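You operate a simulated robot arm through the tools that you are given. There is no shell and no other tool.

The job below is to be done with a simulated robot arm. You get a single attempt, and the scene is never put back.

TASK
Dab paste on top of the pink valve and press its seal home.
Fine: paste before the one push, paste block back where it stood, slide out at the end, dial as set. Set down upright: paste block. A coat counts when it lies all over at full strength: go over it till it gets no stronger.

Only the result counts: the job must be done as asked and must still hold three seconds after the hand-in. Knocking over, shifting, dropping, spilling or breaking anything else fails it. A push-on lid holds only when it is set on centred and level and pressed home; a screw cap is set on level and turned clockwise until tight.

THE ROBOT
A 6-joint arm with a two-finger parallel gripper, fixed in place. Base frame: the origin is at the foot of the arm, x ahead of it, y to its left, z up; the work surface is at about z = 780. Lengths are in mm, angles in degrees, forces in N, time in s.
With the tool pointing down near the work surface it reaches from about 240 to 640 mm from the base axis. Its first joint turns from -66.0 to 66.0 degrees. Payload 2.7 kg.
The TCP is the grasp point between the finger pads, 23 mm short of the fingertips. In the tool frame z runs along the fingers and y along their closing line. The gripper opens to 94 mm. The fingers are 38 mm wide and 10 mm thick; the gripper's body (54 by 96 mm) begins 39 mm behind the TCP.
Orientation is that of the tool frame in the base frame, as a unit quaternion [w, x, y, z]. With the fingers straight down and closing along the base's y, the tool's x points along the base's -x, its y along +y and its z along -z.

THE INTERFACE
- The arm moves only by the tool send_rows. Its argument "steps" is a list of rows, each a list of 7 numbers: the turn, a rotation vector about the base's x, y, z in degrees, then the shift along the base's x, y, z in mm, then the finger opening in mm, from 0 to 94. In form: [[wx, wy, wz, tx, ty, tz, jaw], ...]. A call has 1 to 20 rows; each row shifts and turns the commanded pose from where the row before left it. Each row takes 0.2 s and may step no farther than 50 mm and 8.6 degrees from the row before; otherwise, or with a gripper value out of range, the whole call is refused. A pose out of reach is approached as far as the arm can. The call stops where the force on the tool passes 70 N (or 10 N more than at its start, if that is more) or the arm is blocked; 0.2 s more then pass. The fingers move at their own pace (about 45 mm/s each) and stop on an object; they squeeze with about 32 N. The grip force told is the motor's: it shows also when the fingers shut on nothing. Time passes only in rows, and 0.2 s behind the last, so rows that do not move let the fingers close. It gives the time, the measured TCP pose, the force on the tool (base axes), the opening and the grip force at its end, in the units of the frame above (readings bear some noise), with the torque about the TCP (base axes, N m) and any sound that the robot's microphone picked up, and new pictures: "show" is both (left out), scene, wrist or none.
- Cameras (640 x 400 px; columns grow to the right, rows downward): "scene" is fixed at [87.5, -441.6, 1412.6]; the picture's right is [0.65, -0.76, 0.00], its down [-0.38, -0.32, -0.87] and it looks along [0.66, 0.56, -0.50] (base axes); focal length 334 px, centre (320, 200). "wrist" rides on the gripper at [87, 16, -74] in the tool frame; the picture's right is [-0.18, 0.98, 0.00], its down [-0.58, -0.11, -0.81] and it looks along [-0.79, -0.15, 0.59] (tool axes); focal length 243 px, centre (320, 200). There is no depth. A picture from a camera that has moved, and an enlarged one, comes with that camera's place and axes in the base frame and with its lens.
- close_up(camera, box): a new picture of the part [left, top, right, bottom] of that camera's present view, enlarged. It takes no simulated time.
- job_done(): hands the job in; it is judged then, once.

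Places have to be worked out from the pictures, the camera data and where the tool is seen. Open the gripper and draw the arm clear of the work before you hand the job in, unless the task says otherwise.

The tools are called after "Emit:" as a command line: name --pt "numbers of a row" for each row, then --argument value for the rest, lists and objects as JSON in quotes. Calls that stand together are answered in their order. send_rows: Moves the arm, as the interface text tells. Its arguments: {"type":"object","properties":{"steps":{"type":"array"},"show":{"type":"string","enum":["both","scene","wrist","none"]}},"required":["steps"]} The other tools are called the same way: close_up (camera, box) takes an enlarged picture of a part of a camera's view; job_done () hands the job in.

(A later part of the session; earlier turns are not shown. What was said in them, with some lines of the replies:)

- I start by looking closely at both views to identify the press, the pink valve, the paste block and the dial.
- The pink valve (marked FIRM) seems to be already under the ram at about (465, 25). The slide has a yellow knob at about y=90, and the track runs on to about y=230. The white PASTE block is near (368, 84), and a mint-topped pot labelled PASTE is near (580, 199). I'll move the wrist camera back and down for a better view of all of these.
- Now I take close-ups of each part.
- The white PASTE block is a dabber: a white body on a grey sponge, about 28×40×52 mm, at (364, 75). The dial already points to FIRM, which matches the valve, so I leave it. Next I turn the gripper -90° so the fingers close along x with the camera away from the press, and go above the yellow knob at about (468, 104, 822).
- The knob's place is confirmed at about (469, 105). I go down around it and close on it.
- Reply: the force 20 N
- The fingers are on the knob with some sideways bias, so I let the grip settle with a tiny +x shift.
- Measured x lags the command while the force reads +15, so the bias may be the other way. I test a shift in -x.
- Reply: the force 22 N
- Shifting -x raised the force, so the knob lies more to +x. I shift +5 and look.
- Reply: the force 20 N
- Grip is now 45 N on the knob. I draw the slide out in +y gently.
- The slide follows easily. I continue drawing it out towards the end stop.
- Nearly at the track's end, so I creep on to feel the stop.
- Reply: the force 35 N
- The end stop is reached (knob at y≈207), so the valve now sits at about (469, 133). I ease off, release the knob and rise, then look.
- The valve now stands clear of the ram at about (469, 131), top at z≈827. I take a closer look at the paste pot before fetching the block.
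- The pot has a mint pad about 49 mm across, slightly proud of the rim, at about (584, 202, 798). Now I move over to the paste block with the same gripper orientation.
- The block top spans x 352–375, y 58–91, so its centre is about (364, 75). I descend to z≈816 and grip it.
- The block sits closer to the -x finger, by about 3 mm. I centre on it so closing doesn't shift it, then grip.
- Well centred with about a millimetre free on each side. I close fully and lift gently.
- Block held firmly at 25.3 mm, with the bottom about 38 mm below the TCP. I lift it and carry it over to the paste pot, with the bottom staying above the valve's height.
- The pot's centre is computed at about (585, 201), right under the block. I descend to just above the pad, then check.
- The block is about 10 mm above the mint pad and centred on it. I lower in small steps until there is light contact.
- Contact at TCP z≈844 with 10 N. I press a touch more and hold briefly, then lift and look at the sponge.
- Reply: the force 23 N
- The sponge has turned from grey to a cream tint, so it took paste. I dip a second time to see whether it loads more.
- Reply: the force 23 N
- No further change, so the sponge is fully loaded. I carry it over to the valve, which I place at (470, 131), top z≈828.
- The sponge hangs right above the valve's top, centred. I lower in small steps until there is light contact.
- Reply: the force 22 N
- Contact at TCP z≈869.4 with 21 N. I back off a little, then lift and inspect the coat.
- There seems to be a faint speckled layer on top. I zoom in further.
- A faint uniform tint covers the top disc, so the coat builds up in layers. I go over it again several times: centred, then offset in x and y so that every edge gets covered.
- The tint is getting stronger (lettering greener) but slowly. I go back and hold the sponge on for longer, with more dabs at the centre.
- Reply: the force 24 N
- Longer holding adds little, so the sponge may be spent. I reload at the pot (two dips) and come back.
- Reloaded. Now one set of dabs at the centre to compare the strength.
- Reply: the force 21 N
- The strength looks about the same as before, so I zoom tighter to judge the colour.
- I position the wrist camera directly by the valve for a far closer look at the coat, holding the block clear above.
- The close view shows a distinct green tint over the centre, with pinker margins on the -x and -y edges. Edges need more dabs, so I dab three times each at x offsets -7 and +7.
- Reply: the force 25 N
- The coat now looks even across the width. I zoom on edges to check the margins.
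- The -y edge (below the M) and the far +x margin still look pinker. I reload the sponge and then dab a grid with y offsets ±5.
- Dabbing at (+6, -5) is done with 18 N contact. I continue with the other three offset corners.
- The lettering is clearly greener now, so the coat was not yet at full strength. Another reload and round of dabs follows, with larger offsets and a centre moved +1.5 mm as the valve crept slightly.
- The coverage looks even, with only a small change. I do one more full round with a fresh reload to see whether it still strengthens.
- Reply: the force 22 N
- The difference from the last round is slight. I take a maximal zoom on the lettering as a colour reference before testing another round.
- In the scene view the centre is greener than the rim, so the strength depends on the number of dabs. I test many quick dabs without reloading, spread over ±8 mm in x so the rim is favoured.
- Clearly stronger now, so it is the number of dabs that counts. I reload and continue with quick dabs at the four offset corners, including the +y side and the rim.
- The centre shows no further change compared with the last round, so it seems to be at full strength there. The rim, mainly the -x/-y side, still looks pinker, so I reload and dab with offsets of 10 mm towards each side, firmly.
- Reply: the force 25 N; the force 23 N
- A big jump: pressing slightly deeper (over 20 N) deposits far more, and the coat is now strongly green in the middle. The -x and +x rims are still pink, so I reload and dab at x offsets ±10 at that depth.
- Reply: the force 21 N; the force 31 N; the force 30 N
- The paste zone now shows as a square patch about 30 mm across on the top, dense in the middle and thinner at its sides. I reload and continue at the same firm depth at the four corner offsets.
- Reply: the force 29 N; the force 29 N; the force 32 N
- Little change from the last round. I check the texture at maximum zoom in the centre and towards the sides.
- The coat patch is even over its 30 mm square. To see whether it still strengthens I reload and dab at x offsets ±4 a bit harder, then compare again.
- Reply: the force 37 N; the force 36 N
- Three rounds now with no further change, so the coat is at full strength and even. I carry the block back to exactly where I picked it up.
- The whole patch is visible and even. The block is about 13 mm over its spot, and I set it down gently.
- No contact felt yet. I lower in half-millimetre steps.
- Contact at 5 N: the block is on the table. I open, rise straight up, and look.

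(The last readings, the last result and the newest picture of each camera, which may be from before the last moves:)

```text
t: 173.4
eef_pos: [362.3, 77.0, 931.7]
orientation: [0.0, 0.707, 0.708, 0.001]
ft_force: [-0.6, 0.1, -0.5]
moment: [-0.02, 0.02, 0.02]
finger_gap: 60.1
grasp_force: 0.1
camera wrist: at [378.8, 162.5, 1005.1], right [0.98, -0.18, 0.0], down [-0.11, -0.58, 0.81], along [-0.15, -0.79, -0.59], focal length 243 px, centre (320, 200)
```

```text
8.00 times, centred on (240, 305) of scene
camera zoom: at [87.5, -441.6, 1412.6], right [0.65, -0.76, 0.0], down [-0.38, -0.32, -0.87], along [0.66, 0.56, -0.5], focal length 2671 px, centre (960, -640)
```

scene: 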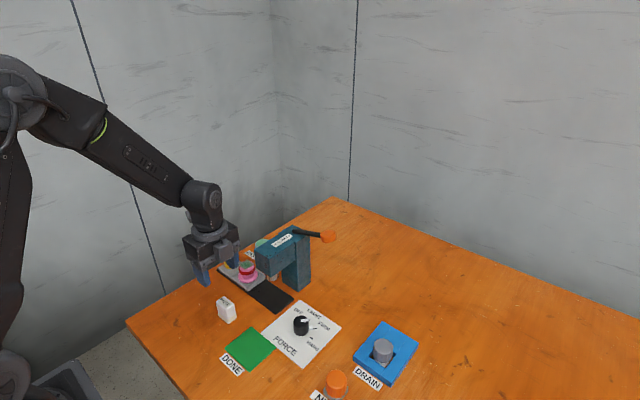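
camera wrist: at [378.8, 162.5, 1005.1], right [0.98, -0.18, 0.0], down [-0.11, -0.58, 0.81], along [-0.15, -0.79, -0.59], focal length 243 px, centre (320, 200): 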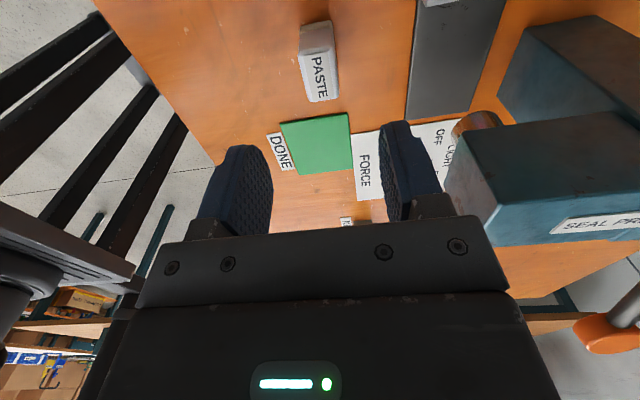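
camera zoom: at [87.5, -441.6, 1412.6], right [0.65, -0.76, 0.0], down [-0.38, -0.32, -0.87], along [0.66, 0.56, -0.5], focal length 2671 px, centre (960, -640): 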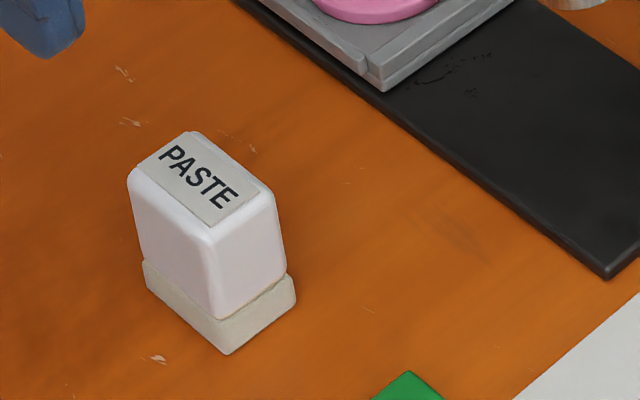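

The block is upright within about 2 mm of its original spot. Now I return above the yellow knob to push the slide in.

Emit:
send_rows --pt "0 0 0 27 33 0 70" --pt "0 0 0 27 33 0 70" --pt "0 0 0 27 33 0 70" --pt "0 0 0 27.2 33 0 70" --pt "0 0 0 0 0 0 70"

Emit:
close_up --camera "wrist" --box '[260, 0, 400, 120]'

```text
t: 174.6
eef_pos: [470.3, 207.1, 931.2]
orientation: [0.0, 0.707, 0.707, 0.001]
ft_force: [-0.7, 0.7, -0.2]
moment: [-0.04, -0.01, 0.03]
finger_gap: 70.0
grasp_force: 0.1
camera wrist: at [486.8, 294.1, 1005.2], right [0.98, -0.18, 0.0], down [-0.11, -0.58, 0.81], along [-0.15, -0.79, -0.59], focal length 243 px, centre (320, 200)
```

scene: 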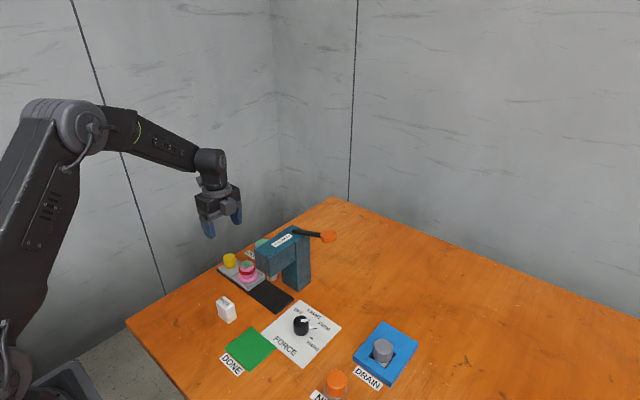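
wrist: 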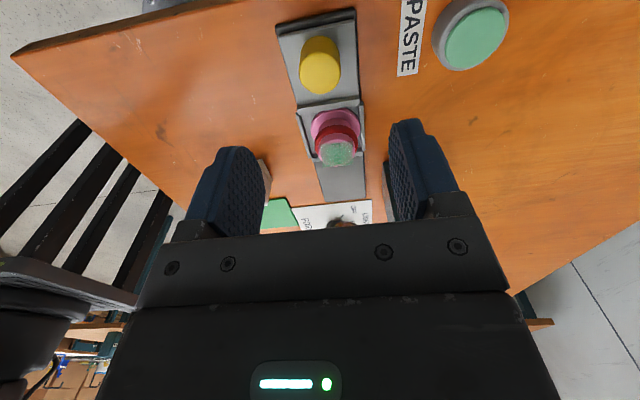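

```text
3.33 times, centred on (330, 60) of wrist
camera zoom: at [486.8, 294.1, 1005.2], right [0.98, -0.18, 0.0], down [-0.11, -0.58, 0.81], along [-0.15, -0.79, -0.59], focal length 809 px, centre (287, 667)
```

zoom: 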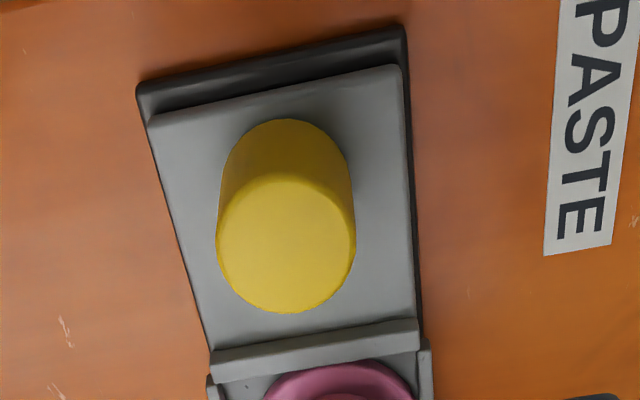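

The knob is right below. I go down, grip it as before, and check the grip.

Emit:
send_rows --pt "0 0 0 0 -0.5 -30 70" --pt "0 0 0 0 0 -30 70" --pt "0 0 0 0 0 -30 70" --pt "0 0 0 0 0 -19 60" --pt "0 0 0 0 0 0 40" --pt "0 0 0 0 0 0 25" --pt "0 0 0 0 0 0 25" --pt "0 0 0 0 0 0 25"

```text
t: 176.4
eef_pos: [470.4, 206.0, 821.4]
orientation: [0.0, 0.707, 0.708, -0.001]
ft_force: [1.6, 0.3, -5.0]
moment: [0.11, -0.32, -0.01]
finger_gap: 31.2
grasp_force: 45.3
camera wrist: at [486.0, 292.5, 895.5], right [0.98, -0.18, 0.0], down [-0.11, -0.58, 0.81], along [-0.15, -0.79, -0.59], focal length 243 px, centre (320, 200)
```

scene: 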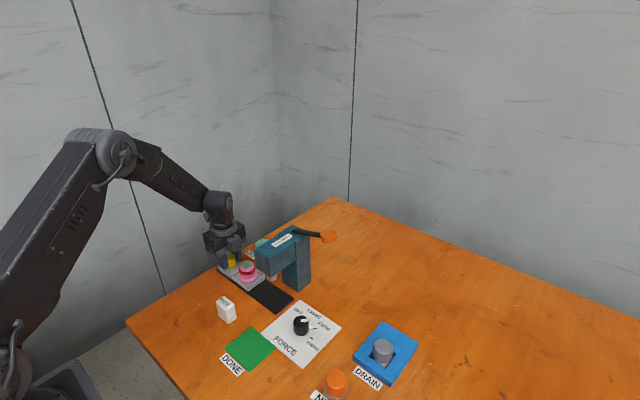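
wrist: 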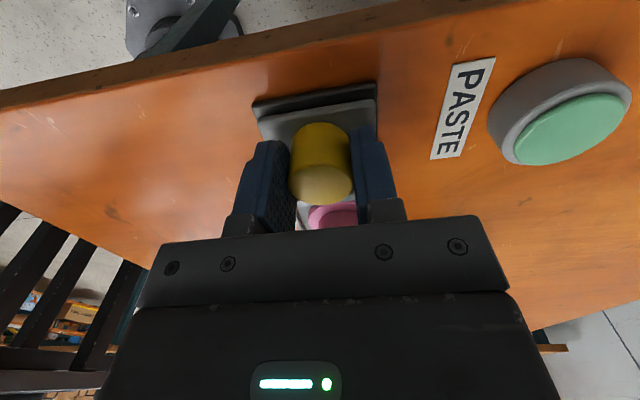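

Gripped at 45 N. I push the slide in (-y) smoothly by about 96 mm.

Emit:
send_rows --pt "0 0 0 0 -4 0 25" --pt "0 0 0 0 -7 0 25" --pt "0 0 0 0 -8 0 25" --pt "0 0 0 0 -8 0 25" --pt "0 0 0 0 -8 0 25" --pt "0 0 0 0 -8 0 25" --pt "0 0 0 0 -8 0 25" --pt "0 0 0 0 -8 0 25" --pt "0 0 0 0 -8 0 25" --pt "0 0 0 0 -8 0 25" --pt "0 0 0 0 -8 0 25" --pt "0 0 0 0 -7 0 25" --pt "0 0 0 0 -5 0 25" --pt "0 0 0 0 0 0 25"

```text
t: 179.4
eef_pos: [471.2, 112.7, 822.0]
orientation: [0.0, 0.707, 0.707, -0.001]
ft_force: [-9.9, 0.9, 2.3]
moment: [0.18, -0.38, 0.01]
finger_gap: 31.7
grasp_force: 44.9
camera wrist: at [486.0, 198.3, 895.5], right [0.98, -0.18, 0.0], down [-0.11, -0.58, 0.81], along [-0.15, -0.79, -0.59], focal length 243 px, centre (320, 200)
```

scene: 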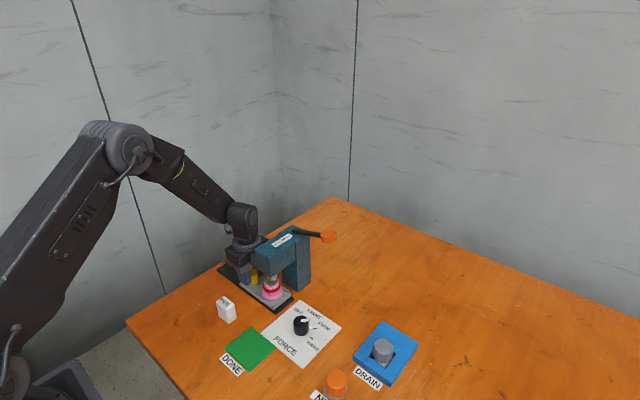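
wrist: 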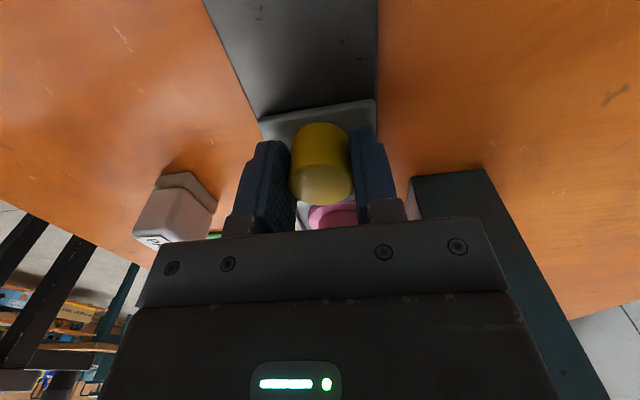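

At y≈112.7 with no resistance. I creep on to the inner stop.

Emit:
send_rows --pt "0 0 0 0 -3 0 25" --pt "0 0 0 0 -3 0 25" --pt "0 0 0 0 -2 0 25" --pt "0 0 0 0 -2 0 25" --pt "0 0 0 0 0 0 25" --show "none"

```text
t: 180.6
eef_pos: [468.9, 106.1, 821.3]
orientation: [0.0, 0.706, 0.708, 0.001]
ft_force: [-6.9, 33.5, -1.5]
moment: [0.74, 0.61, -0.03]
finger_gap: 31.6
grasp_force: 45.0
```

The inner stop is reached (33 N). I ease off, release and rise, then inspect the alignment under the ram.

Emit:
send_rows --pt "0 0 0 0 3 0 25" --pt "0 0 0 0 0 0 45" --pt "0 0 0 0 0 0 60" --pt "0 0 0 0 0 0 60" --pt "0 0 0 0 0 30 60" --pt "0 0 0 0 0 40 60" --pt "0 0 0 0 20 40 60" --pt "0 0 0 0 20 40 60" --pt "0 0 0 0 0 0 60"

Emit:
close_up --camera "scene" --box '[230, 220, 350, 310]'

Emit:
close_up --camera "wrist" --box '[260, 0, 440, 135]'

```text
t: 182.6
eef_pos: [470.6, 145.0, 972.5]
orientation: [0.0, 0.707, 0.707, 0.0]
ft_force: [0.0, 0.0, -0.1]
moment: [0.02, 0.01, 0.0]
finger_gap: 60.1
grasp_force: 0.1
camera wrist: at [486.4, 230.9, 1046.7], right [0.98, -0.18, 0.0], down [-0.11, -0.58, 0.81], along [-0.15, -0.79, -0.59], focal length 243 px, centre (320, 200)
```

scene: 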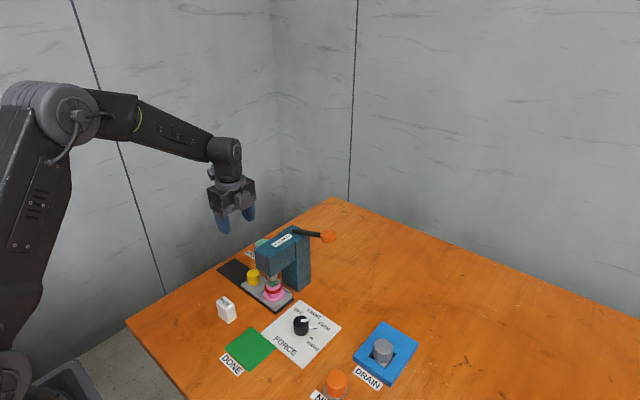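
wrist: 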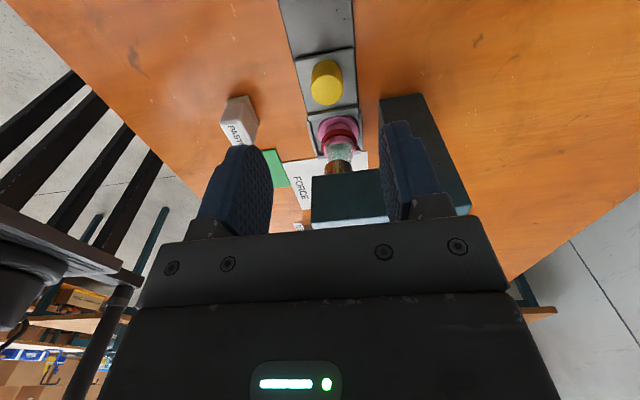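

```text
4.44 times, centred on (290, 265) of scene
camera zoom: at [87.5, -441.6, 1412.6], right [0.65, -0.76, 0.0], down [-0.38, -0.32, -0.87], along [0.66, 0.56, -0.5], focal length 1484 px, centre (453, -89)
```

zoom: 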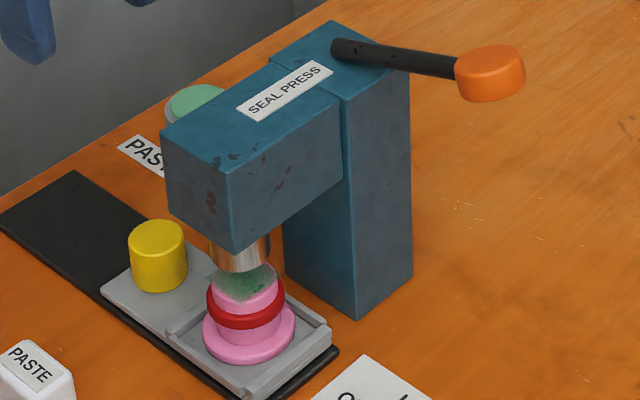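

```text
2.96 times, centred on (350, 68) of wrist
camera zoom: at [486.4, 230.9, 1046.7], right [0.98, -0.18, 0.0], down [-0.11, -0.58, 0.81], along [-0.15, -0.79, -0.59], focal length 719 px, centre (231, 593)
```

zoom: 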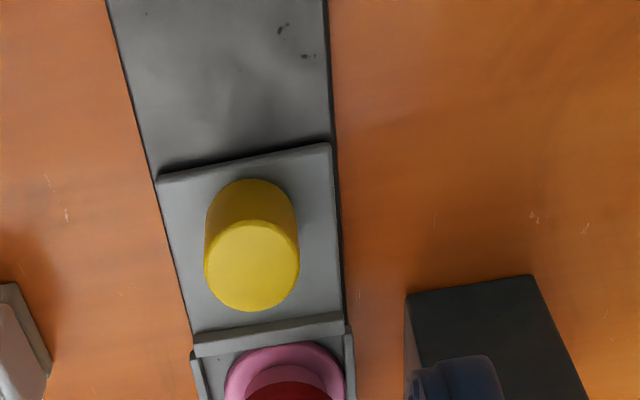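

The slide is fully in and the valve is under the ram. Next is the lever: its orange knob is at about (546, -75, 981), hinged near (549, 25, 947). I rise, turn the gripper back +90° so the camera stays clear of the press, close the fingers and go above the knob.

Emit:
send_rows --pt "0 0 8.5 0 0 40 60" --pt "0 0 8.5 0 0 40 40" --pt "0 0 8.5 0 0 40 20" --pt "0 0 8.5 9 -27 0 0" --pt "0 0 8.5 9 -27 0 0" --pt "0 0 8.5 9 -27 0 0" --pt "0 0 8.5 9 -27 0 0" --pt "0 0 8.5 9 -27 0 0" --pt "0 0 8.5 9 -27 0 0" --pt "0 0 8.5 9 -27 0 0" --pt "0 0 5 9 -27 0 0" --pt "0 0 0 3 -6 0 0" --pt "0 0 0 0 0 0 0"

Emit:
close_up --camera "scene" --box '[250, 160, 370, 260]'

Emit:
close_up --camera "wrist" --box '[240, 40, 480, 200]'

```text
t: 185.4
eef_pos: [545.4, -77.6, 1093.0]
orientation: [0.0, -0.001, 1.0, 0.0]
ft_force: [-0.1, 0.1, 0.6]
moment: [0.01, -0.01, 0.01]
finger_gap: 0.1
grasp_force: 32.1
camera wrist: at [458.5, -61.8, 1165.7], right [0.18, 0.98, 0.0], down [0.58, -0.11, 0.81], along [0.79, -0.15, -0.59], focal length 243 px, centre (320, 200)
```

scene: 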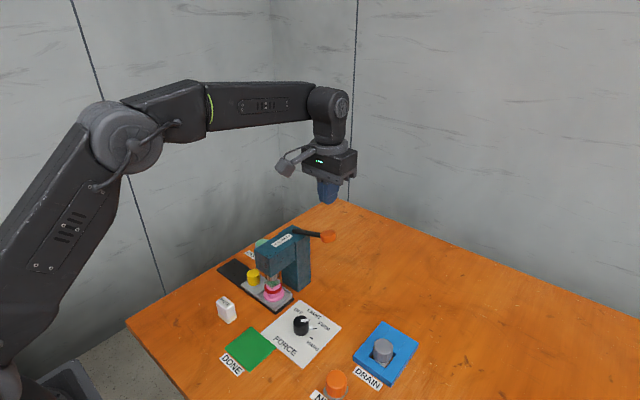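
wrist: 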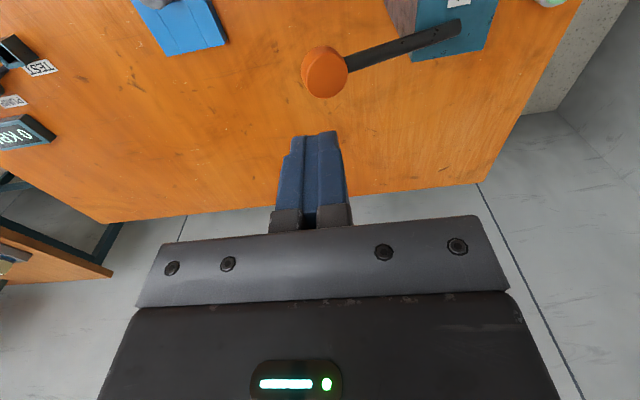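

```text
4.00 times, centred on (310, 210) of scene
camera zoom: at [87.5, -441.6, 1412.6], right [0.65, -0.76, 0.0], down [-0.38, -0.32, -0.87], along [0.66, 0.56, -0.5], focal length 1335 px, centre (360, 160)
```

zoom: 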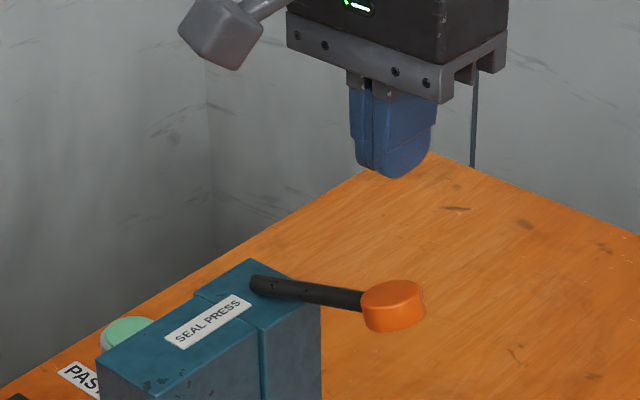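

```text
2.50 times, centred on (360, 120) of wrist
camera zoom: at [458.5, -61.8, 1165.7], right [0.18, 0.98, 0.0], down [0.58, -0.11, 0.81], along [0.79, -0.15, -0.59], focal length 606 px, centre (220, 400)
```

zoom: 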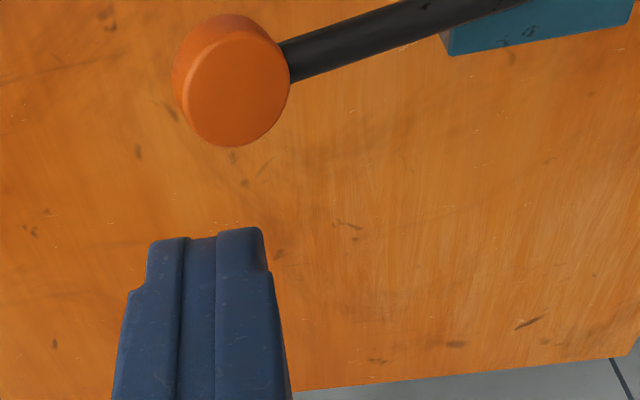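

The orange knob's top is at about (549, -74, 985), about 36 mm wide. I move over it and lower to just above contact.

Emit:
send_rows --pt "0 0 0 3 2.5 -35 0" --pt "0 0 0 0 0 -30 0" --pt "0 0 0 0 0 -10 0" --pt "0 0 0 0 0 0 0"

Emit:
close_up --camera "scene" --box '[270, 180, 370, 260]'

Emit:
close_up --camera "wrist" --box '[240, 80, 440, 220]'

```text
t: 186.4
eef_pos: [550.1, -74.2, 1015.3]
orientation: [0.0, 0.0, 1.0, 0.001]
ft_force: [-0.2, 0.6, 0.0]
moment: [0.0, 0.0, 0.0]
finger_gap: 0.0
grasp_force: 31.6
camera wrist: at [462.1, -58.2, 1090.4], right [0.18, 0.98, 0.0], down [0.58, -0.11, 0.81], along [0.79, -0.15, -0.59], focal length 243 px, centre (320, 200)
```

scene: 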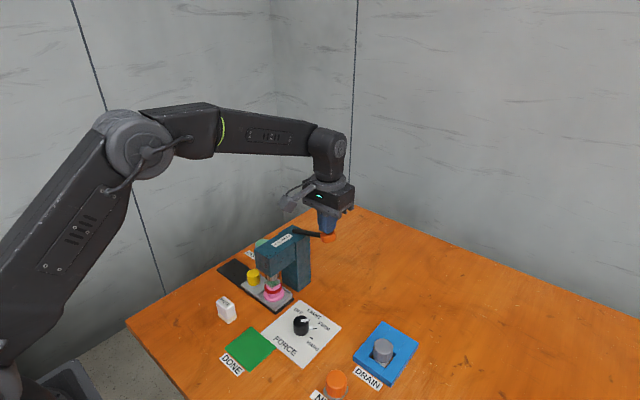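
wrist: 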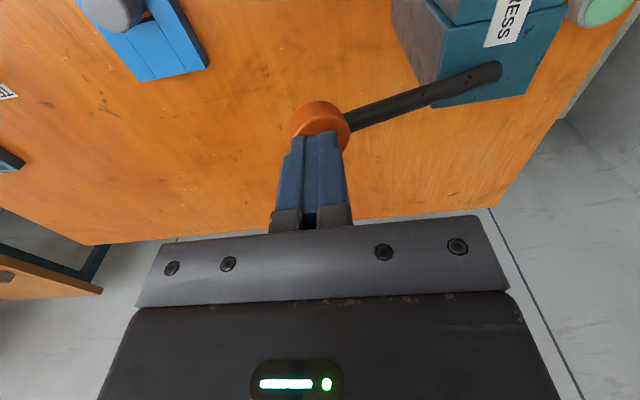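

```text
5.00 times, centred on (320, 220) of scene
camera zoom: at [87.5, -441.6, 1412.6], right [0.65, -0.76, 0.0], down [-0.38, -0.32, -0.87], along [0.66, 0.56, -0.5], focal length 1669 px, centre (320, 100)
```

zoom: 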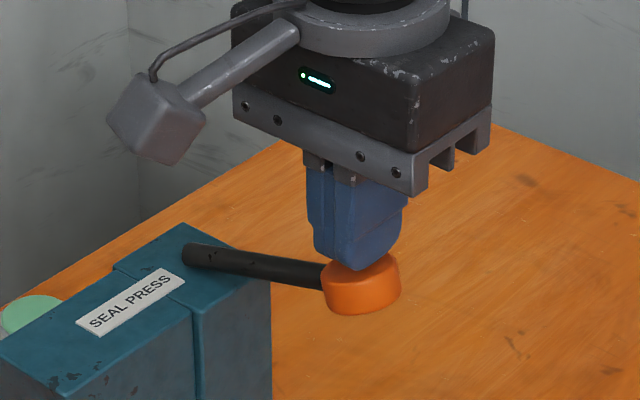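

```text
2.86 times, centred on (340, 150) of wrist
camera zoom: at [462.1, -58.2, 1090.4], right [0.18, 0.98, 0.0], down [0.58, -0.11, 0.81], along [0.79, -0.15, -0.59], focal length 693 px, centre (263, 343)
```

zoom: 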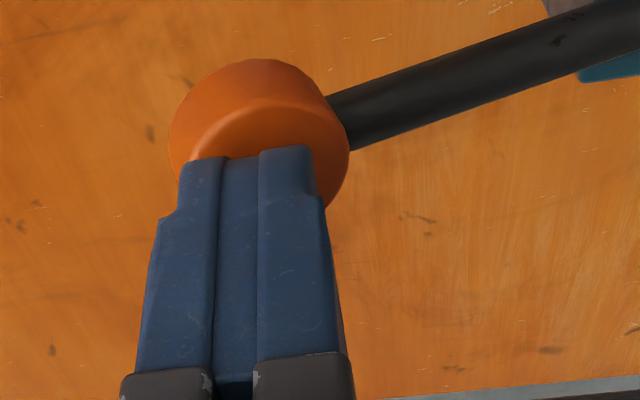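

The fingertips are just over the knob's centre. I push down in small rows, following the arc, and watch the force.

Emit:
send_rows --pt "0 0 0 0 0 -3 0" --pt "0 0 0 0 0 -3 0" --pt "0 0 0 0 -0.5 -3 0" --pt "0 0 0 0 -0.5 -3 0" --pt "0 0 0 0 -0.5 -4 0" --show "scene"

Emit:
close_up --camera "scene" --box '[240, 200, 370, 310]'

```text
t: 187.6
eef_pos: [549.3, -75.2, 999.3]
orientation: [0.0, 0.0, 1.0, -0.001]
ft_force: [0.3, 0.0, -0.3]
moment: [-0.01, -0.01, 0.01]
finger_gap: 0.0
grasp_force: 32.1
```

scene: 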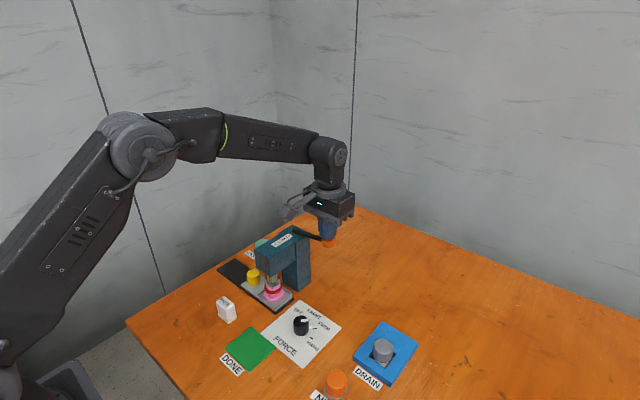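

```text
3.64 times, centred on (305, 255) of scene
camera zoom: at [87.5, -441.6, 1412.6], right [0.65, -0.76, 0.0], down [-0.38, -0.32, -0.87], along [0.66, 0.56, -0.5], focal length 1214 px, centre (374, 0)
```

zoom: 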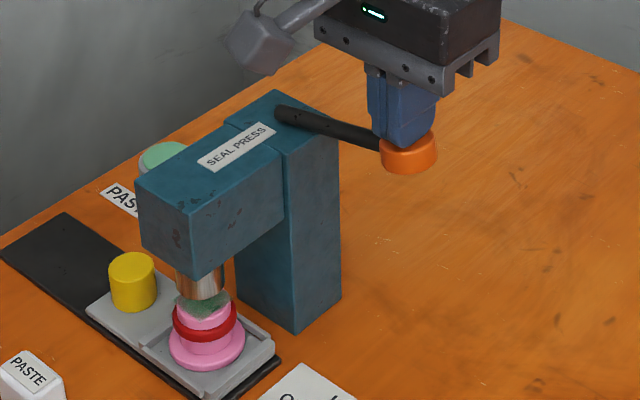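

The lever moves freely and the ram is coming down. I continue pushing.

Emit:
send_rows --pt "0 0 0 0 -0.3 -4 0" --pt "0 0 0 0 -0.3 -4 0" --pt "0 0 0 0 -0.2 -4 0" --pt "0 0 0 0 0 0 0" --show "scene"

Emit:
close_up --camera "scene" --box '[240, 200, 370, 310]'

```text
t: 188.6
eef_pos: [547.6, -76.8, 988.2]
orientation: [0.0, 0.0, 1.0, 0.0]
ft_force: [0.0, 0.3, 0.3]
moment: [0.0, 0.03, 0.02]
finger_gap: 0.0
grasp_force: 32.3
```

scene: 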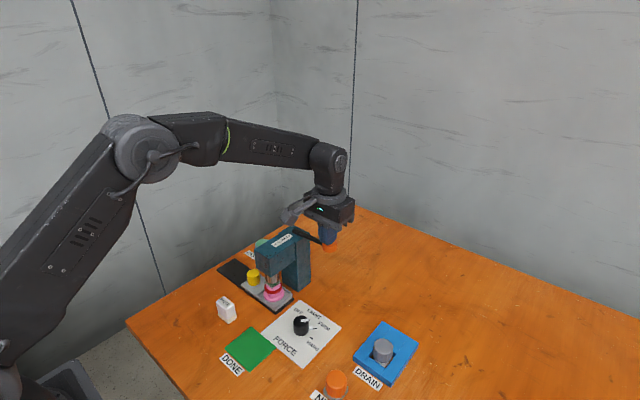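

```text
3.64 times, centred on (305, 255) of scene
camera zoom: at [87.5, -441.6, 1412.6], right [0.65, -0.76, 0.0], down [-0.38, -0.32, -0.87], along [0.66, 0.56, -0.5], focal length 1214 px, centre (374, 0)
```

zoom: 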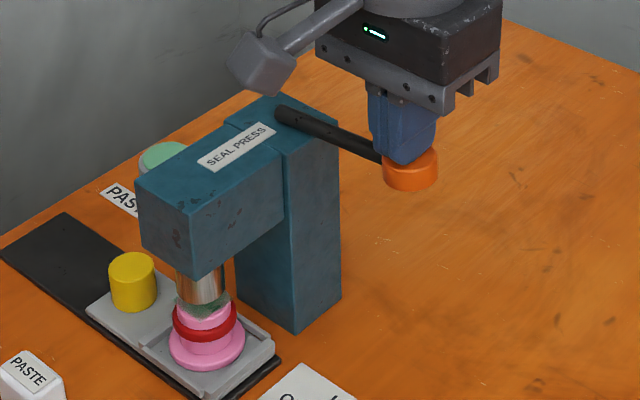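

The ram is almost on the valve's top. I continue in small rows, watching for resistance.

Emit:
send_rows --pt "0 0 0 0 0 -3 0" --pt "0 0 0 0 0 -3 0" --pt "0 0 0 0 0.2 -3 0" --pt "0 0 0 0 0 0 0" --show "none"

Emit:
close_up --camera "scene" --box '[240, 200, 370, 310]'

```text
t: 189.6
eef_pos: [548.0, -75.6, 979.9]
orientation: [0.0, 0.0, 1.0, 0.0]
ft_force: [-1.2, -0.3, 0.1]
moment: [0.02, -0.01, -0.03]
finger_gap: 0.0
grasp_force: 32.2
```

```text
3.64 times, centred on (305, 255) of scene
camera zoom: at [87.5, -441.6, 1412.6], right [0.65, -0.76, 0.0], down [-0.38, -0.32, -0.87], along [0.66, 0.56, -0.5], focal length 1214 px, centre (374, 0)
```

zoom: 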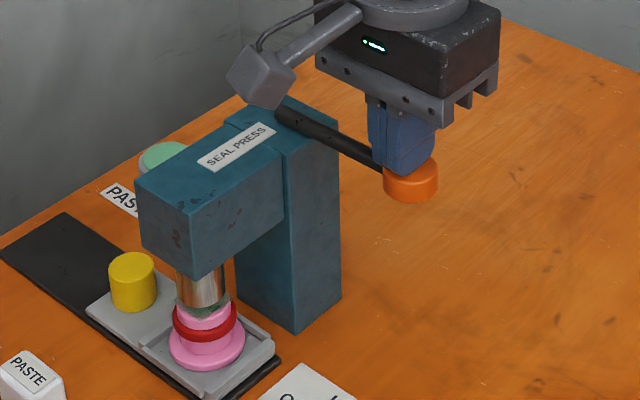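

Emit:
send_rows --pt "0 0 0 0 0.2 -3 0" --pt "0 0 0 0 0.3 -3 0" --pt "0 0 0 0 0 0 0" --show "none"

Emit:
close_up --camera "scene" --box '[240, 200, 370, 310]'

```text
t: 190.4
eef_pos: [549.3, -75.5, 973.1]
orientation: [0.0, 0.0, 1.0, 0.001]
ft_force: [-0.5, -0.3, 0.7]
moment: [0.0, -0.01, 0.05]
finger_gap: 0.2
grasp_force: 31.7
```

```text
3.64 times, centred on (305, 255) of scene
camera zoom: at [87.5, -441.6, 1412.6], right [0.65, -0.76, 0.0], down [-0.38, -0.32, -0.87], along [0.66, 0.56, -0.5], focal length 1214 px, centre (374, 0)
```

zoom: 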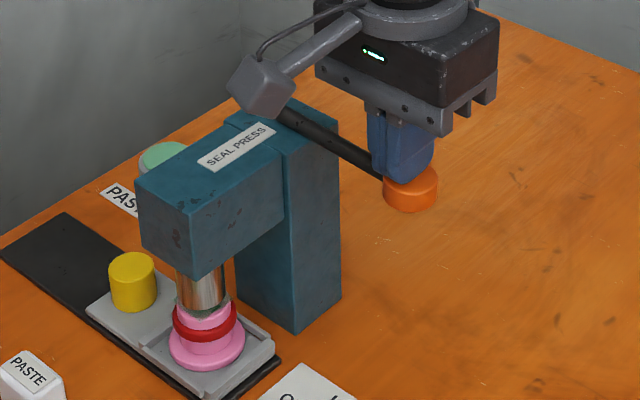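

Almost touching. I continue with two more small steps.

Emit:
send_rows --pt "0 0 0 0 0 -2.5 0" --pt "0 0 0 0 0.2 -2.5 0" --pt "0 0 0 0 0.2 -2.5 0" --pt "0 0 0 0 0 0 0" --show "none"

Emit:
close_up --camera "scene" --box '[240, 200, 370, 310]'

```text
t: 191.4
eef_pos: [548.3, -75.5, 965.4]
orientation: [0.001, 0.0, 1.0, 0.001]
ft_force: [0.2, -0.8, 0.4]
moment: [-0.02, -0.02, 0.01]
finger_gap: 0.0
grasp_force: 32.4
```

```text
3.64 times, centred on (305, 255) of scene
camera zoom: at [87.5, -441.6, 1412.6], right [0.65, -0.76, 0.0], down [-0.38, -0.32, -0.87], along [0.66, 0.56, -0.5], focal length 1214 px, centre (374, 0)
```

zoom: 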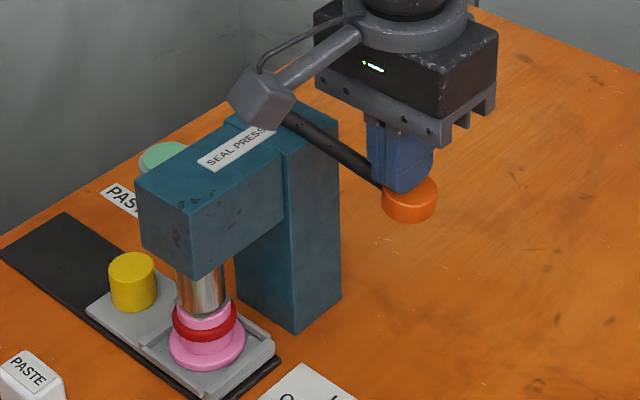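

The ram is at the valve top, so resistance should come now. I continue.

Emit:
send_rows --pt "0 0 0 0 0.2 -2 0" --pt "0 0 0 0 0.2 -2 0" --pt "0 0 0 0 0.2 -2 0" --pt "0 0 0 0 0 0 0" --show "none"

Emit:
close_up --camera "scene" --box '[240, 200, 370, 310]'

```text
t: 192.4
eef_pos: [547.8, -74.5, 959.5]
orientation: [0.0, 0.0, 1.0, 0.0]
ft_force: [0.3, -0.1, 0.6]
moment: [0.0, -0.02, 0.0]
finger_gap: 0.0
grasp_force: 31.9
```

```text
3.64 times, centred on (305, 255) of scene
camera zoom: at [87.5, -441.6, 1412.6], right [0.65, -0.76, 0.0], down [-0.38, -0.32, -0.87], along [0.66, 0.56, -0.5], focal length 1214 px, centre (374, 0)
```

zoom: 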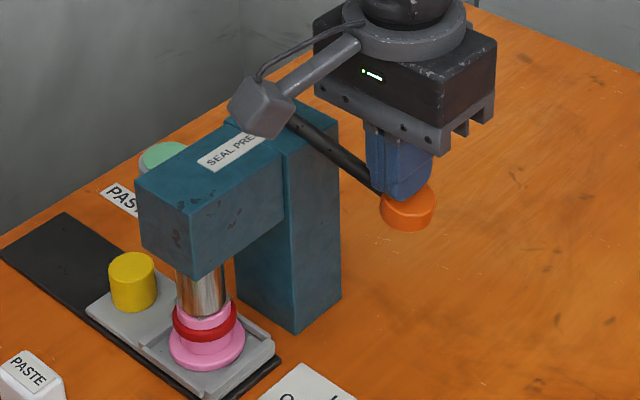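

Still no load, with the ram right at the top face. I keep going gently with the arc.

Emit:
send_rows --pt "0 0 0 0 0.6 -2 0" --pt "0 0 0 0 0.6 -2 0" --pt "0 0 0 0 0 0 0" --show "none"

Emit:
close_up --camera "scene" --box '[240, 240, 320, 310]'

```text
t: 193.2
eef_pos: [547.6, -74.2, 956.2]
orientation: [0.001, 0.0, 1.0, 0.0]
ft_force: [0.5, 0.2, 0.7]
moment: [-0.02, -0.01, 0.02]
finger_gap: 0.0
grasp_force: 32.0
```

```text
5.71 times, centred on (280, 275) of scene
camera zoom: at [87.5, -441.6, 1412.6], right [0.65, -0.76, 0.0], down [-0.38, -0.32, -0.87], along [0.66, 0.56, -0.5], focal length 1908 px, centre (549, -229)
```

zoom: 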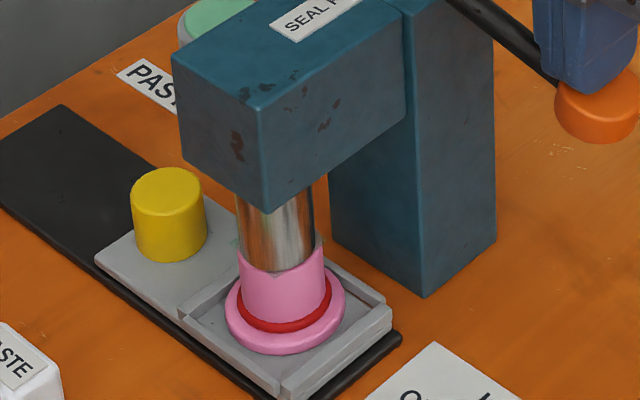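

The red seal ring has dropped down onto the flange. I push slightly further to see whether it is fully home.

Emit:
send_rows --pt "0 0 0 0 0.4 -1.5 0" --pt "0 0 0 0 0 0 0" --show "none"

Emit:
close_up --camera "scene" --box '[260, 265, 300, 300]'

Emit:
close_up --camera "scene" --box '[240, 200, 370, 310]'

```text
t: 193.8
eef_pos: [549.4, -73.6, 954.3]
orientation: [0.0, 0.0, 1.0, 0.0]
ft_force: [0.4, -0.8, 0.6]
moment: [-0.01, -0.01, -0.01]
finger_gap: 0.1
grasp_force: 31.8
```

```text
11.43 times, centred on (280, 282) of scene
camera zoom: at [87.5, -441.6, 1412.6], right [0.65, -0.76, 0.0], down [-0.38, -0.32, -0.87], along [0.66, 0.56, -0.5], focal length 3816 px, centre (777, -743)
```

zoom: 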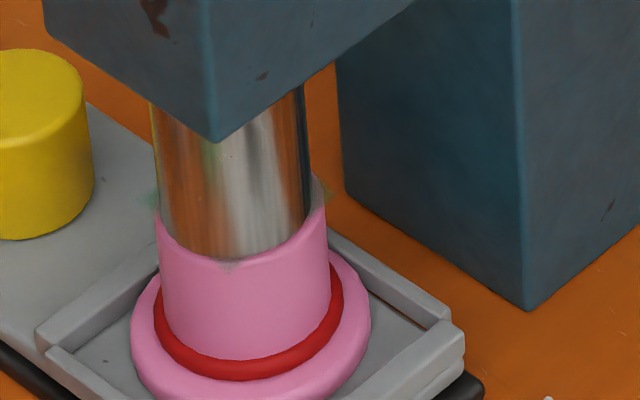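

```text
3.64 times, centred on (305, 255) of scene
camera zoom: at [87.5, -441.6, 1412.6], right [0.65, -0.76, 0.0], down [-0.38, -0.32, -0.87], along [0.66, 0.56, -0.5], focal length 1214 px, centre (374, 0)
```

zoom: 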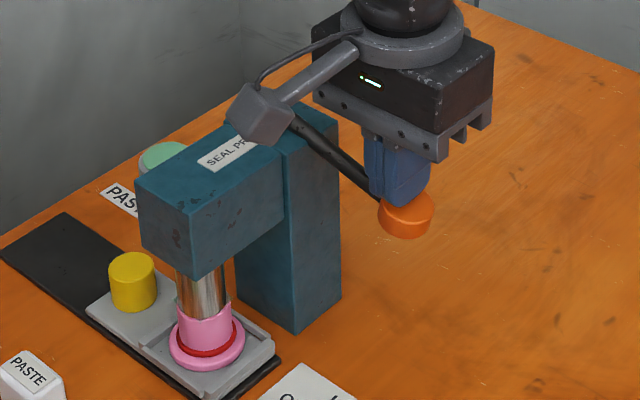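

The ring now sits snug in the flange. I push a few more millimetres to confirm the end of the stroke, watching force and sound.

Emit:
send_rows --pt "0 0 0 0 0.5 -1.5 0" --pt "0 0 0 0 0.5 -1.5 0" --pt "0 0 0 0 0 0 0" --show "none"

Emit:
close_up --camera "scene" --box '[260, 265, 300, 300]'

```text
t: 194.6
eef_pos: [548.2, -72.8, 950.6]
orientation: [-0.001, 0.0, 1.0, 0.0]
ft_force: [0.5, 0.0, 0.6]
moment: [0.03, -0.05, 0.03]
finger_gap: 0.1
grasp_force: 32.0
```

```text
11.43 times, centred on (280, 282) of scene
camera zoom: at [87.5, -441.6, 1412.6], right [0.65, -0.76, 0.0], down [-0.38, -0.32, -0.87], along [0.66, 0.56, -0.5], focal length 3816 px, centre (777, -743)
```

zoom: 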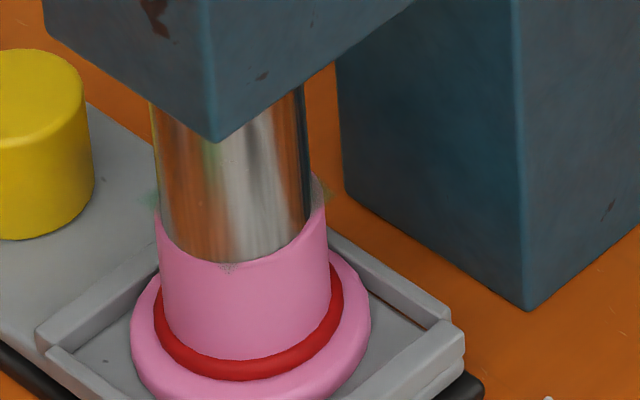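

The ring doesn't move any further, so the seal is home. I let the lever back up gradually and check that it follows.

Emit:
send_rows --pt "0 0 0 0 -0.5 5 0" --pt "0 0 0 0 -0.5 6 0" --pt "0 0 0 0 -0.5 8 0" --pt "0 0 0 0 -0.5 8 0" --pt "0 0 0 0 -0.5 8 0" --pt "0 0 0 0 0 8 0" --pt "0 0 0 0 0 8 0" --pt "0 0 0 0 0 8 0" --pt "0 0 0 0 0 20 0" --pt "0 0 0 0 0 30 0" --pt "0 0 0 0 0 0 0"

Emit:
close_up --camera "scene" --box '[240, 200, 370, 310]'

```text
t: 197.0
eef_pos: [549.4, -73.9, 1060.4]
orientation: [0.0, 0.0, 1.0, 0.001]
ft_force: [-0.4, -0.3, 0.2]
moment: [0.02, 0.02, 0.0]
finger_gap: 0.0
grasp_force: 32.0
camera wrist: at [461.6, -58.4, 1134.7], right [0.18, 0.98, 0.0], down [0.58, -0.11, 0.81], along [0.79, -0.15, -0.59], focal length 243 px, centre (320, 200)
```

scene: 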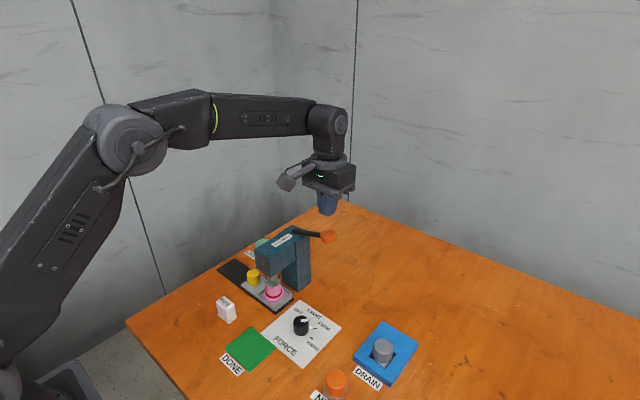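
wrist: 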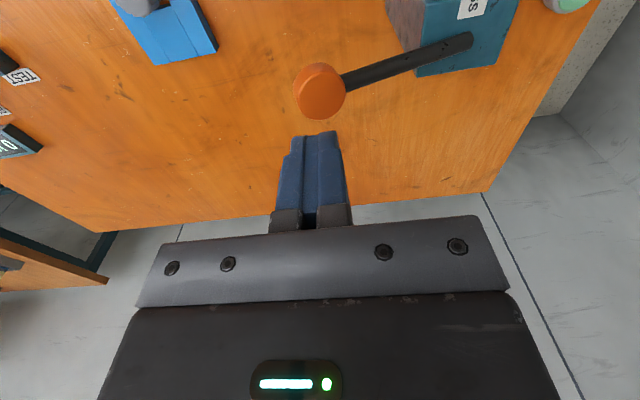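

```text
3.64 times, centred on (305, 255) of scene
camera zoom: at [87.5, -441.6, 1412.6], right [0.65, -0.76, 0.0], down [-0.38, -0.32, -0.87], along [0.66, 0.56, -0.5], focal length 1214 px, centre (374, 0)
```

zoom: 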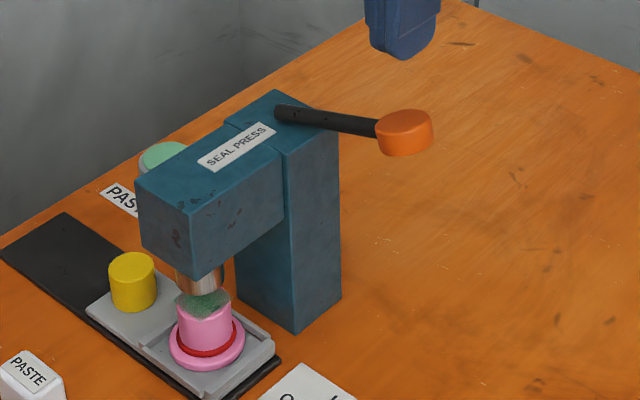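

The lever and ram have returned, the seal stays down and the coat remains. Now I swing back, turn -90°, and go over the yellow knob to pull the slide out.

Emit:
send_rows --pt "0 0 -8.5 0 0 40 0" --pt "0 0 -8.5 -8 18 0 30" --pt "0 0 -8.5 -8 18 0 60" --pt "0 0 -8.5 -8 18 0 70" --pt "0 0 -8.5 -8 18 0 70" --pt "0 0 -8.5 -8 18 0 70" --pt "0 0 -8.5 -8 18 0 70" --pt "0 0 -8.5 -8 18 0 70" --pt "0 0 -8.5 -8 18 0 70" --pt "0 0 -8.5 -8 18 0 70" --pt "0 0 -5 -7 17 0 70" --pt "0 0 0 0 20 -40 70" --pt "0 0 0 0 0 -45 70" --pt "0 0 0 0 0 -45 70" --pt "0 0 0 0 0 0 70"

```text
t: 200.2
eef_pos: [469.7, 124.8, 970.3]
orientation: [0.0, 0.706, 0.708, -0.001]
ft_force: [-0.1, 0.8, 0.3]
moment: [-0.02, -0.03, -0.04]
finger_gap: 70.1
grasp_force: 0.0
camera wrist: at [485.6, 210.7, 1044.1], right [0.98, -0.18, 0.0], down [-0.11, -0.58, 0.81], along [-0.15, -0.79, -0.59], focal length 243 px, centre (320, 200)
```

scene: 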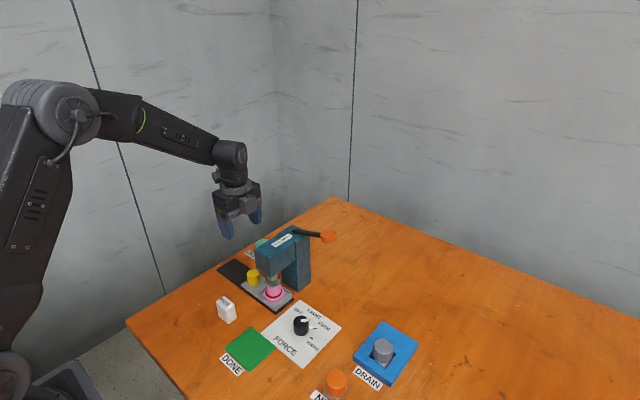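
wrist: 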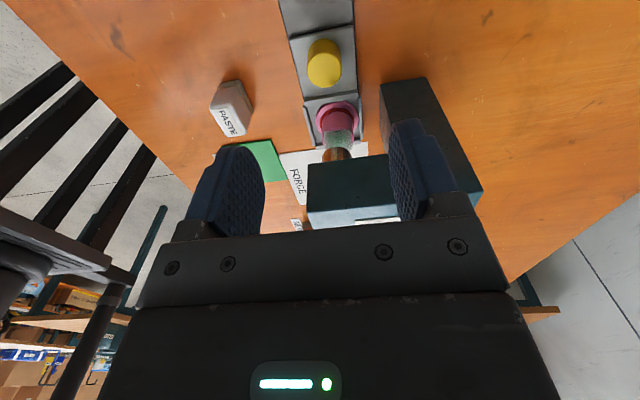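

Lined up; I move to y≈105.5, descend around the knob and grip.

Emit:
send_rows --pt "0 0 0 1 -19 -10 70" --pt "0 0 0 0 0 -35 70" --pt "0 0 0 0 0 -35 70" --pt "0 0 0 0 0 -35 70" --pt "0 0 0 0 0 -20 70" --pt "0 0 0 0 0 -13.5 60" --pt "0 0 0 0 0 0 40" --pt "0 0 0 0 0 0 25" --pt "0 0 0 0 0 0 25" --pt "0 0 0 0 0 0 25"

```text
t: 202.4
eef_pos: [470.2, 105.5, 821.3]
orientation: [0.0, 0.707, 0.707, 0.0]
ft_force: [-2.7, 1.7, -4.8]
moment: [-0.01, -0.58, -0.01]
finger_gap: 31.5
grasp_force: 45.2
camera wrist: at [486.0, 191.3, 895.0], right [0.98, -0.18, 0.0], down [-0.11, -0.58, 0.81], along [-0.15, -0.79, -0.59], focal length 243 px, centre (320, 200)
```

scene: 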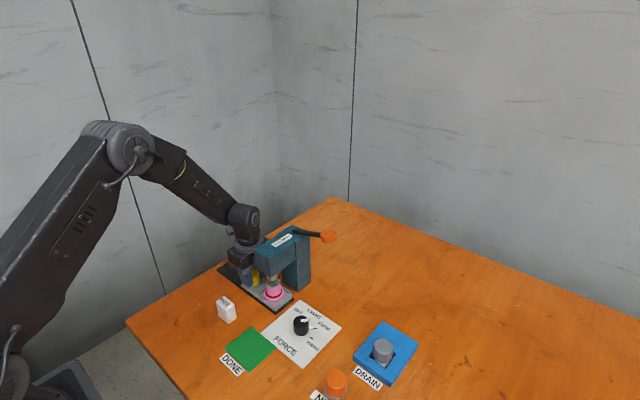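
wrist: 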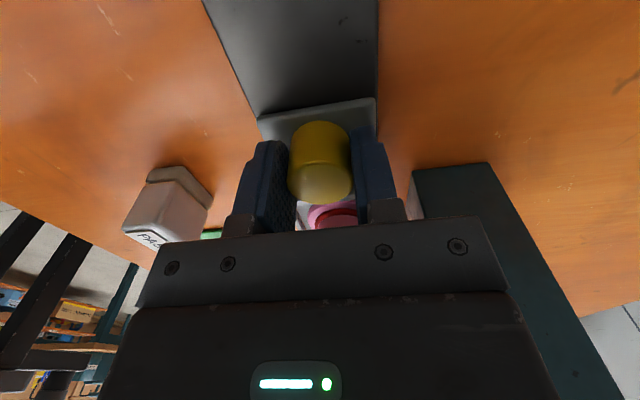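

Gripped at 45 N. I draw the slide out by about 96 mm, smoothly.

Emit:
send_rows --pt "0 0 0 0 4 0 25" --pt "0 0 0 0 7 0 25" --pt "0 0 0 0 8 0 25" --pt "0 0 0 0 8 0 25" --pt "0 0 0 0 8 0 25" --pt "0 0 0 0 8 0 25" --pt "0 0 0 0 8 0 25" --pt "0 0 0 0 8 0 25" --pt "0 0 0 0 8 0 25" --pt "0 0 0 0 8 0 25" --pt "0 0 0 0 8 0 25" --pt "0 0 0 0 7 0 25" --pt "0 0 0 0 5 0 25" --pt "0 0 0 0 0 0 25" --show "none"

Emit:
send_rows --pt "0 0 0 0 3 0 25" --pt "0 0 0 0 3 0 25" --pt "0 0 0 0 2 0 25" --pt "0 0 0 0 2 0 25" --pt "0 0 0 0 0 0 25" --show "none"

```text
t: 205.4
eef_pos: [470.9, 201.1, 820.6]
orientation: [0.0, 0.707, 0.707, -0.001]
ft_force: [-2.5, -1.2, -20.7]
moment: [0.13, -0.55, 0.13]
finger_gap: 31.5
grasp_force: 44.4
```

```text
t: 206.6
eef_pos: [469.7, 207.5, 820.8]
orientation: [0.001, 0.708, 0.707, -0.003]
ft_force: [-3.4, -33.8, -8.8]
moment: [-0.5, -0.53, 0.0]
finger_gap: 31.8
grasp_force: 45.1
```

The outer stop is reached again (34 N at y≈207). I ease off, release, rise clear, and inspect everything.

Emit:
send_rows --pt "0 0 0 0 -3 0 25" --pt "0 0 0 0 0 0 45" --pt "0 0 0 0 0 0 60" --pt "0 0 0 0 0 0 70" --pt "0 0 0 0 0 30 70" --pt "0 0 0 0 0 40 70" --pt "0 0 0 0 0 40 70" --pt "0 0 0 -20 0 40 94" --pt "0 0 0 -30 0 30 94" --pt "0 0 0 -30 0 30 94" --pt "0 0 0 0 0 0 94"

Emit:
close_up --camera "scene" --box '[205, 225, 315, 305]'

Emit:
close_up --camera "scene" --box '[236, 256, 260, 272]'

Emit:
close_up --camera "scene" --box '[200, 280, 420, 400]'

```text
t: 209.0
eef_pos: [391.2, 208.5, 1031.9]
orientation: [0.0, 0.707, 0.707, 0.0]
ft_force: [-0.2, -0.1, 0.6]
moment: [0.01, 0.0, -0.02]
finger_gap: 94.2
grasp_force: 0.0
camera wrist: at [406.5, 293.6, 1106.0], right [0.98, -0.18, 0.0], down [-0.11, -0.58, 0.81], along [-0.15, -0.79, -0.59], focal length 243 px, centre (320, 200)
```

scene: 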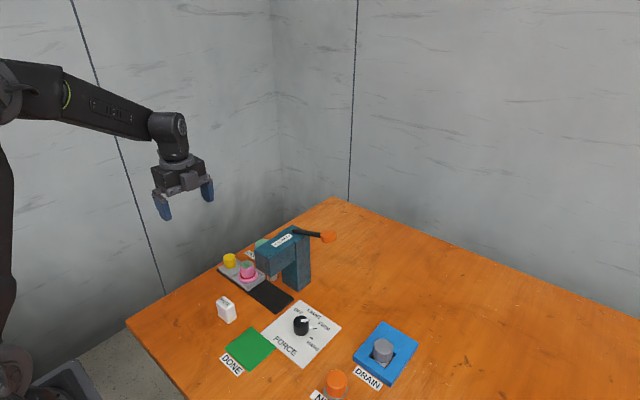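
wrist: 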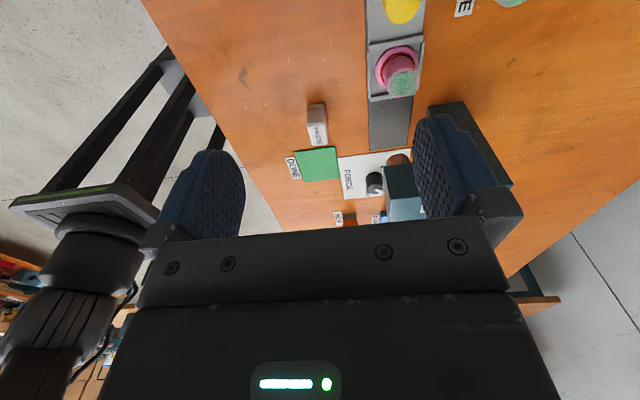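

```text
5.00 times, centred on (260, 265) of scene
camera zoom: at [87.5, -441.6, 1412.6], right [0.65, -0.76, 0.0], down [-0.38, -0.32, -0.87], along [0.66, 0.56, -0.5], focal length 1669 px, centre (620, -125)
```

zoom: 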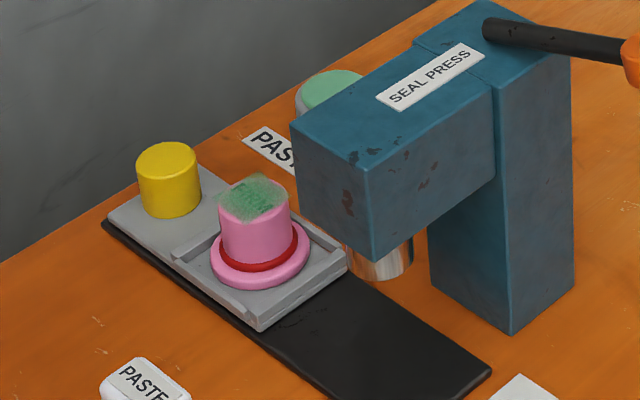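

```text
16.00 times, centred on (248, 264) of scene
camera zoom: at [87.5, -441.6, 1412.6], right [0.65, -0.76, 0.0], down [-0.38, -0.32, -0.87], along [0.66, 0.56, -0.5], focal length 5342 px, centre (1472, -824)
```

zoom: 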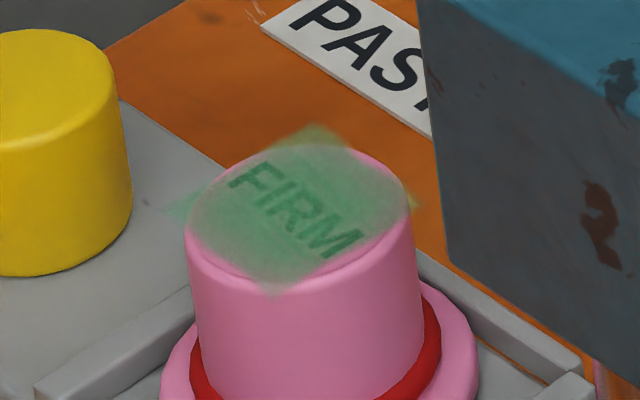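

```text
2.91 times, centred on (310, 340) of scene
camera zoom: at [87.5, -441.6, 1412.6], right [0.65, -0.76, 0.0], down [-0.38, -0.32, -0.87], along [0.66, 0.56, -0.5], focal length 971 px, centre (349, -207)
```

zoom: 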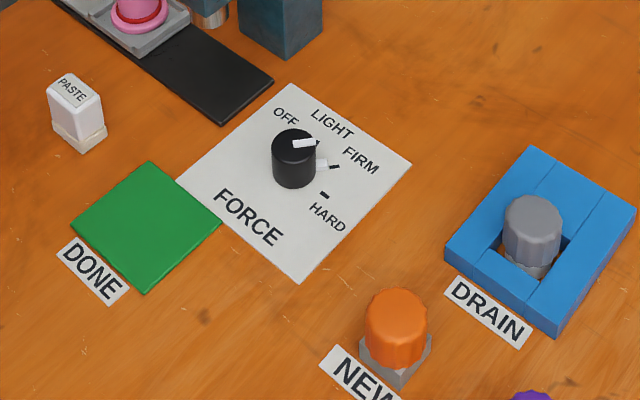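

The seal sits home in the flange and the coat lies over the top. The slide is out at its stop, the dial is still on FIRM and the paste block stands upright at its place. The gripper is open and the arm is clear, so I hand in the job.

Emit:
job_done

```text
The job is handed in.
```

I handed the job in. The pink valve has its paste coat and its seal is pressed home. The result has not been reported back to me.

- **Paste:** I dabbed the top with the paste block, reloading several times, until three rounds in a row showed no further change. At the end the coat was an even green patch over the top. The lettering still shows faintly through it. I judged full strength by eye and could not measure it.
- **Seal:** I pushed the lever once, after the paste was on. The red ring dropped into the flange and did not move when I pushed a little further. I felt no force on the lever and heard no click, so this is also judged from the pictures.
- **Paste block:** It stands upright about 2 to 3 mm from where it first stood.
- **Slide and dial:** The slide is out against its end stop, and the dial is still on FIRM, untouched.
- **Arm:** The gripper is open and drawn clear of the work.

While I was dabbing, the valve crept about 2 mm sideways in its tray.
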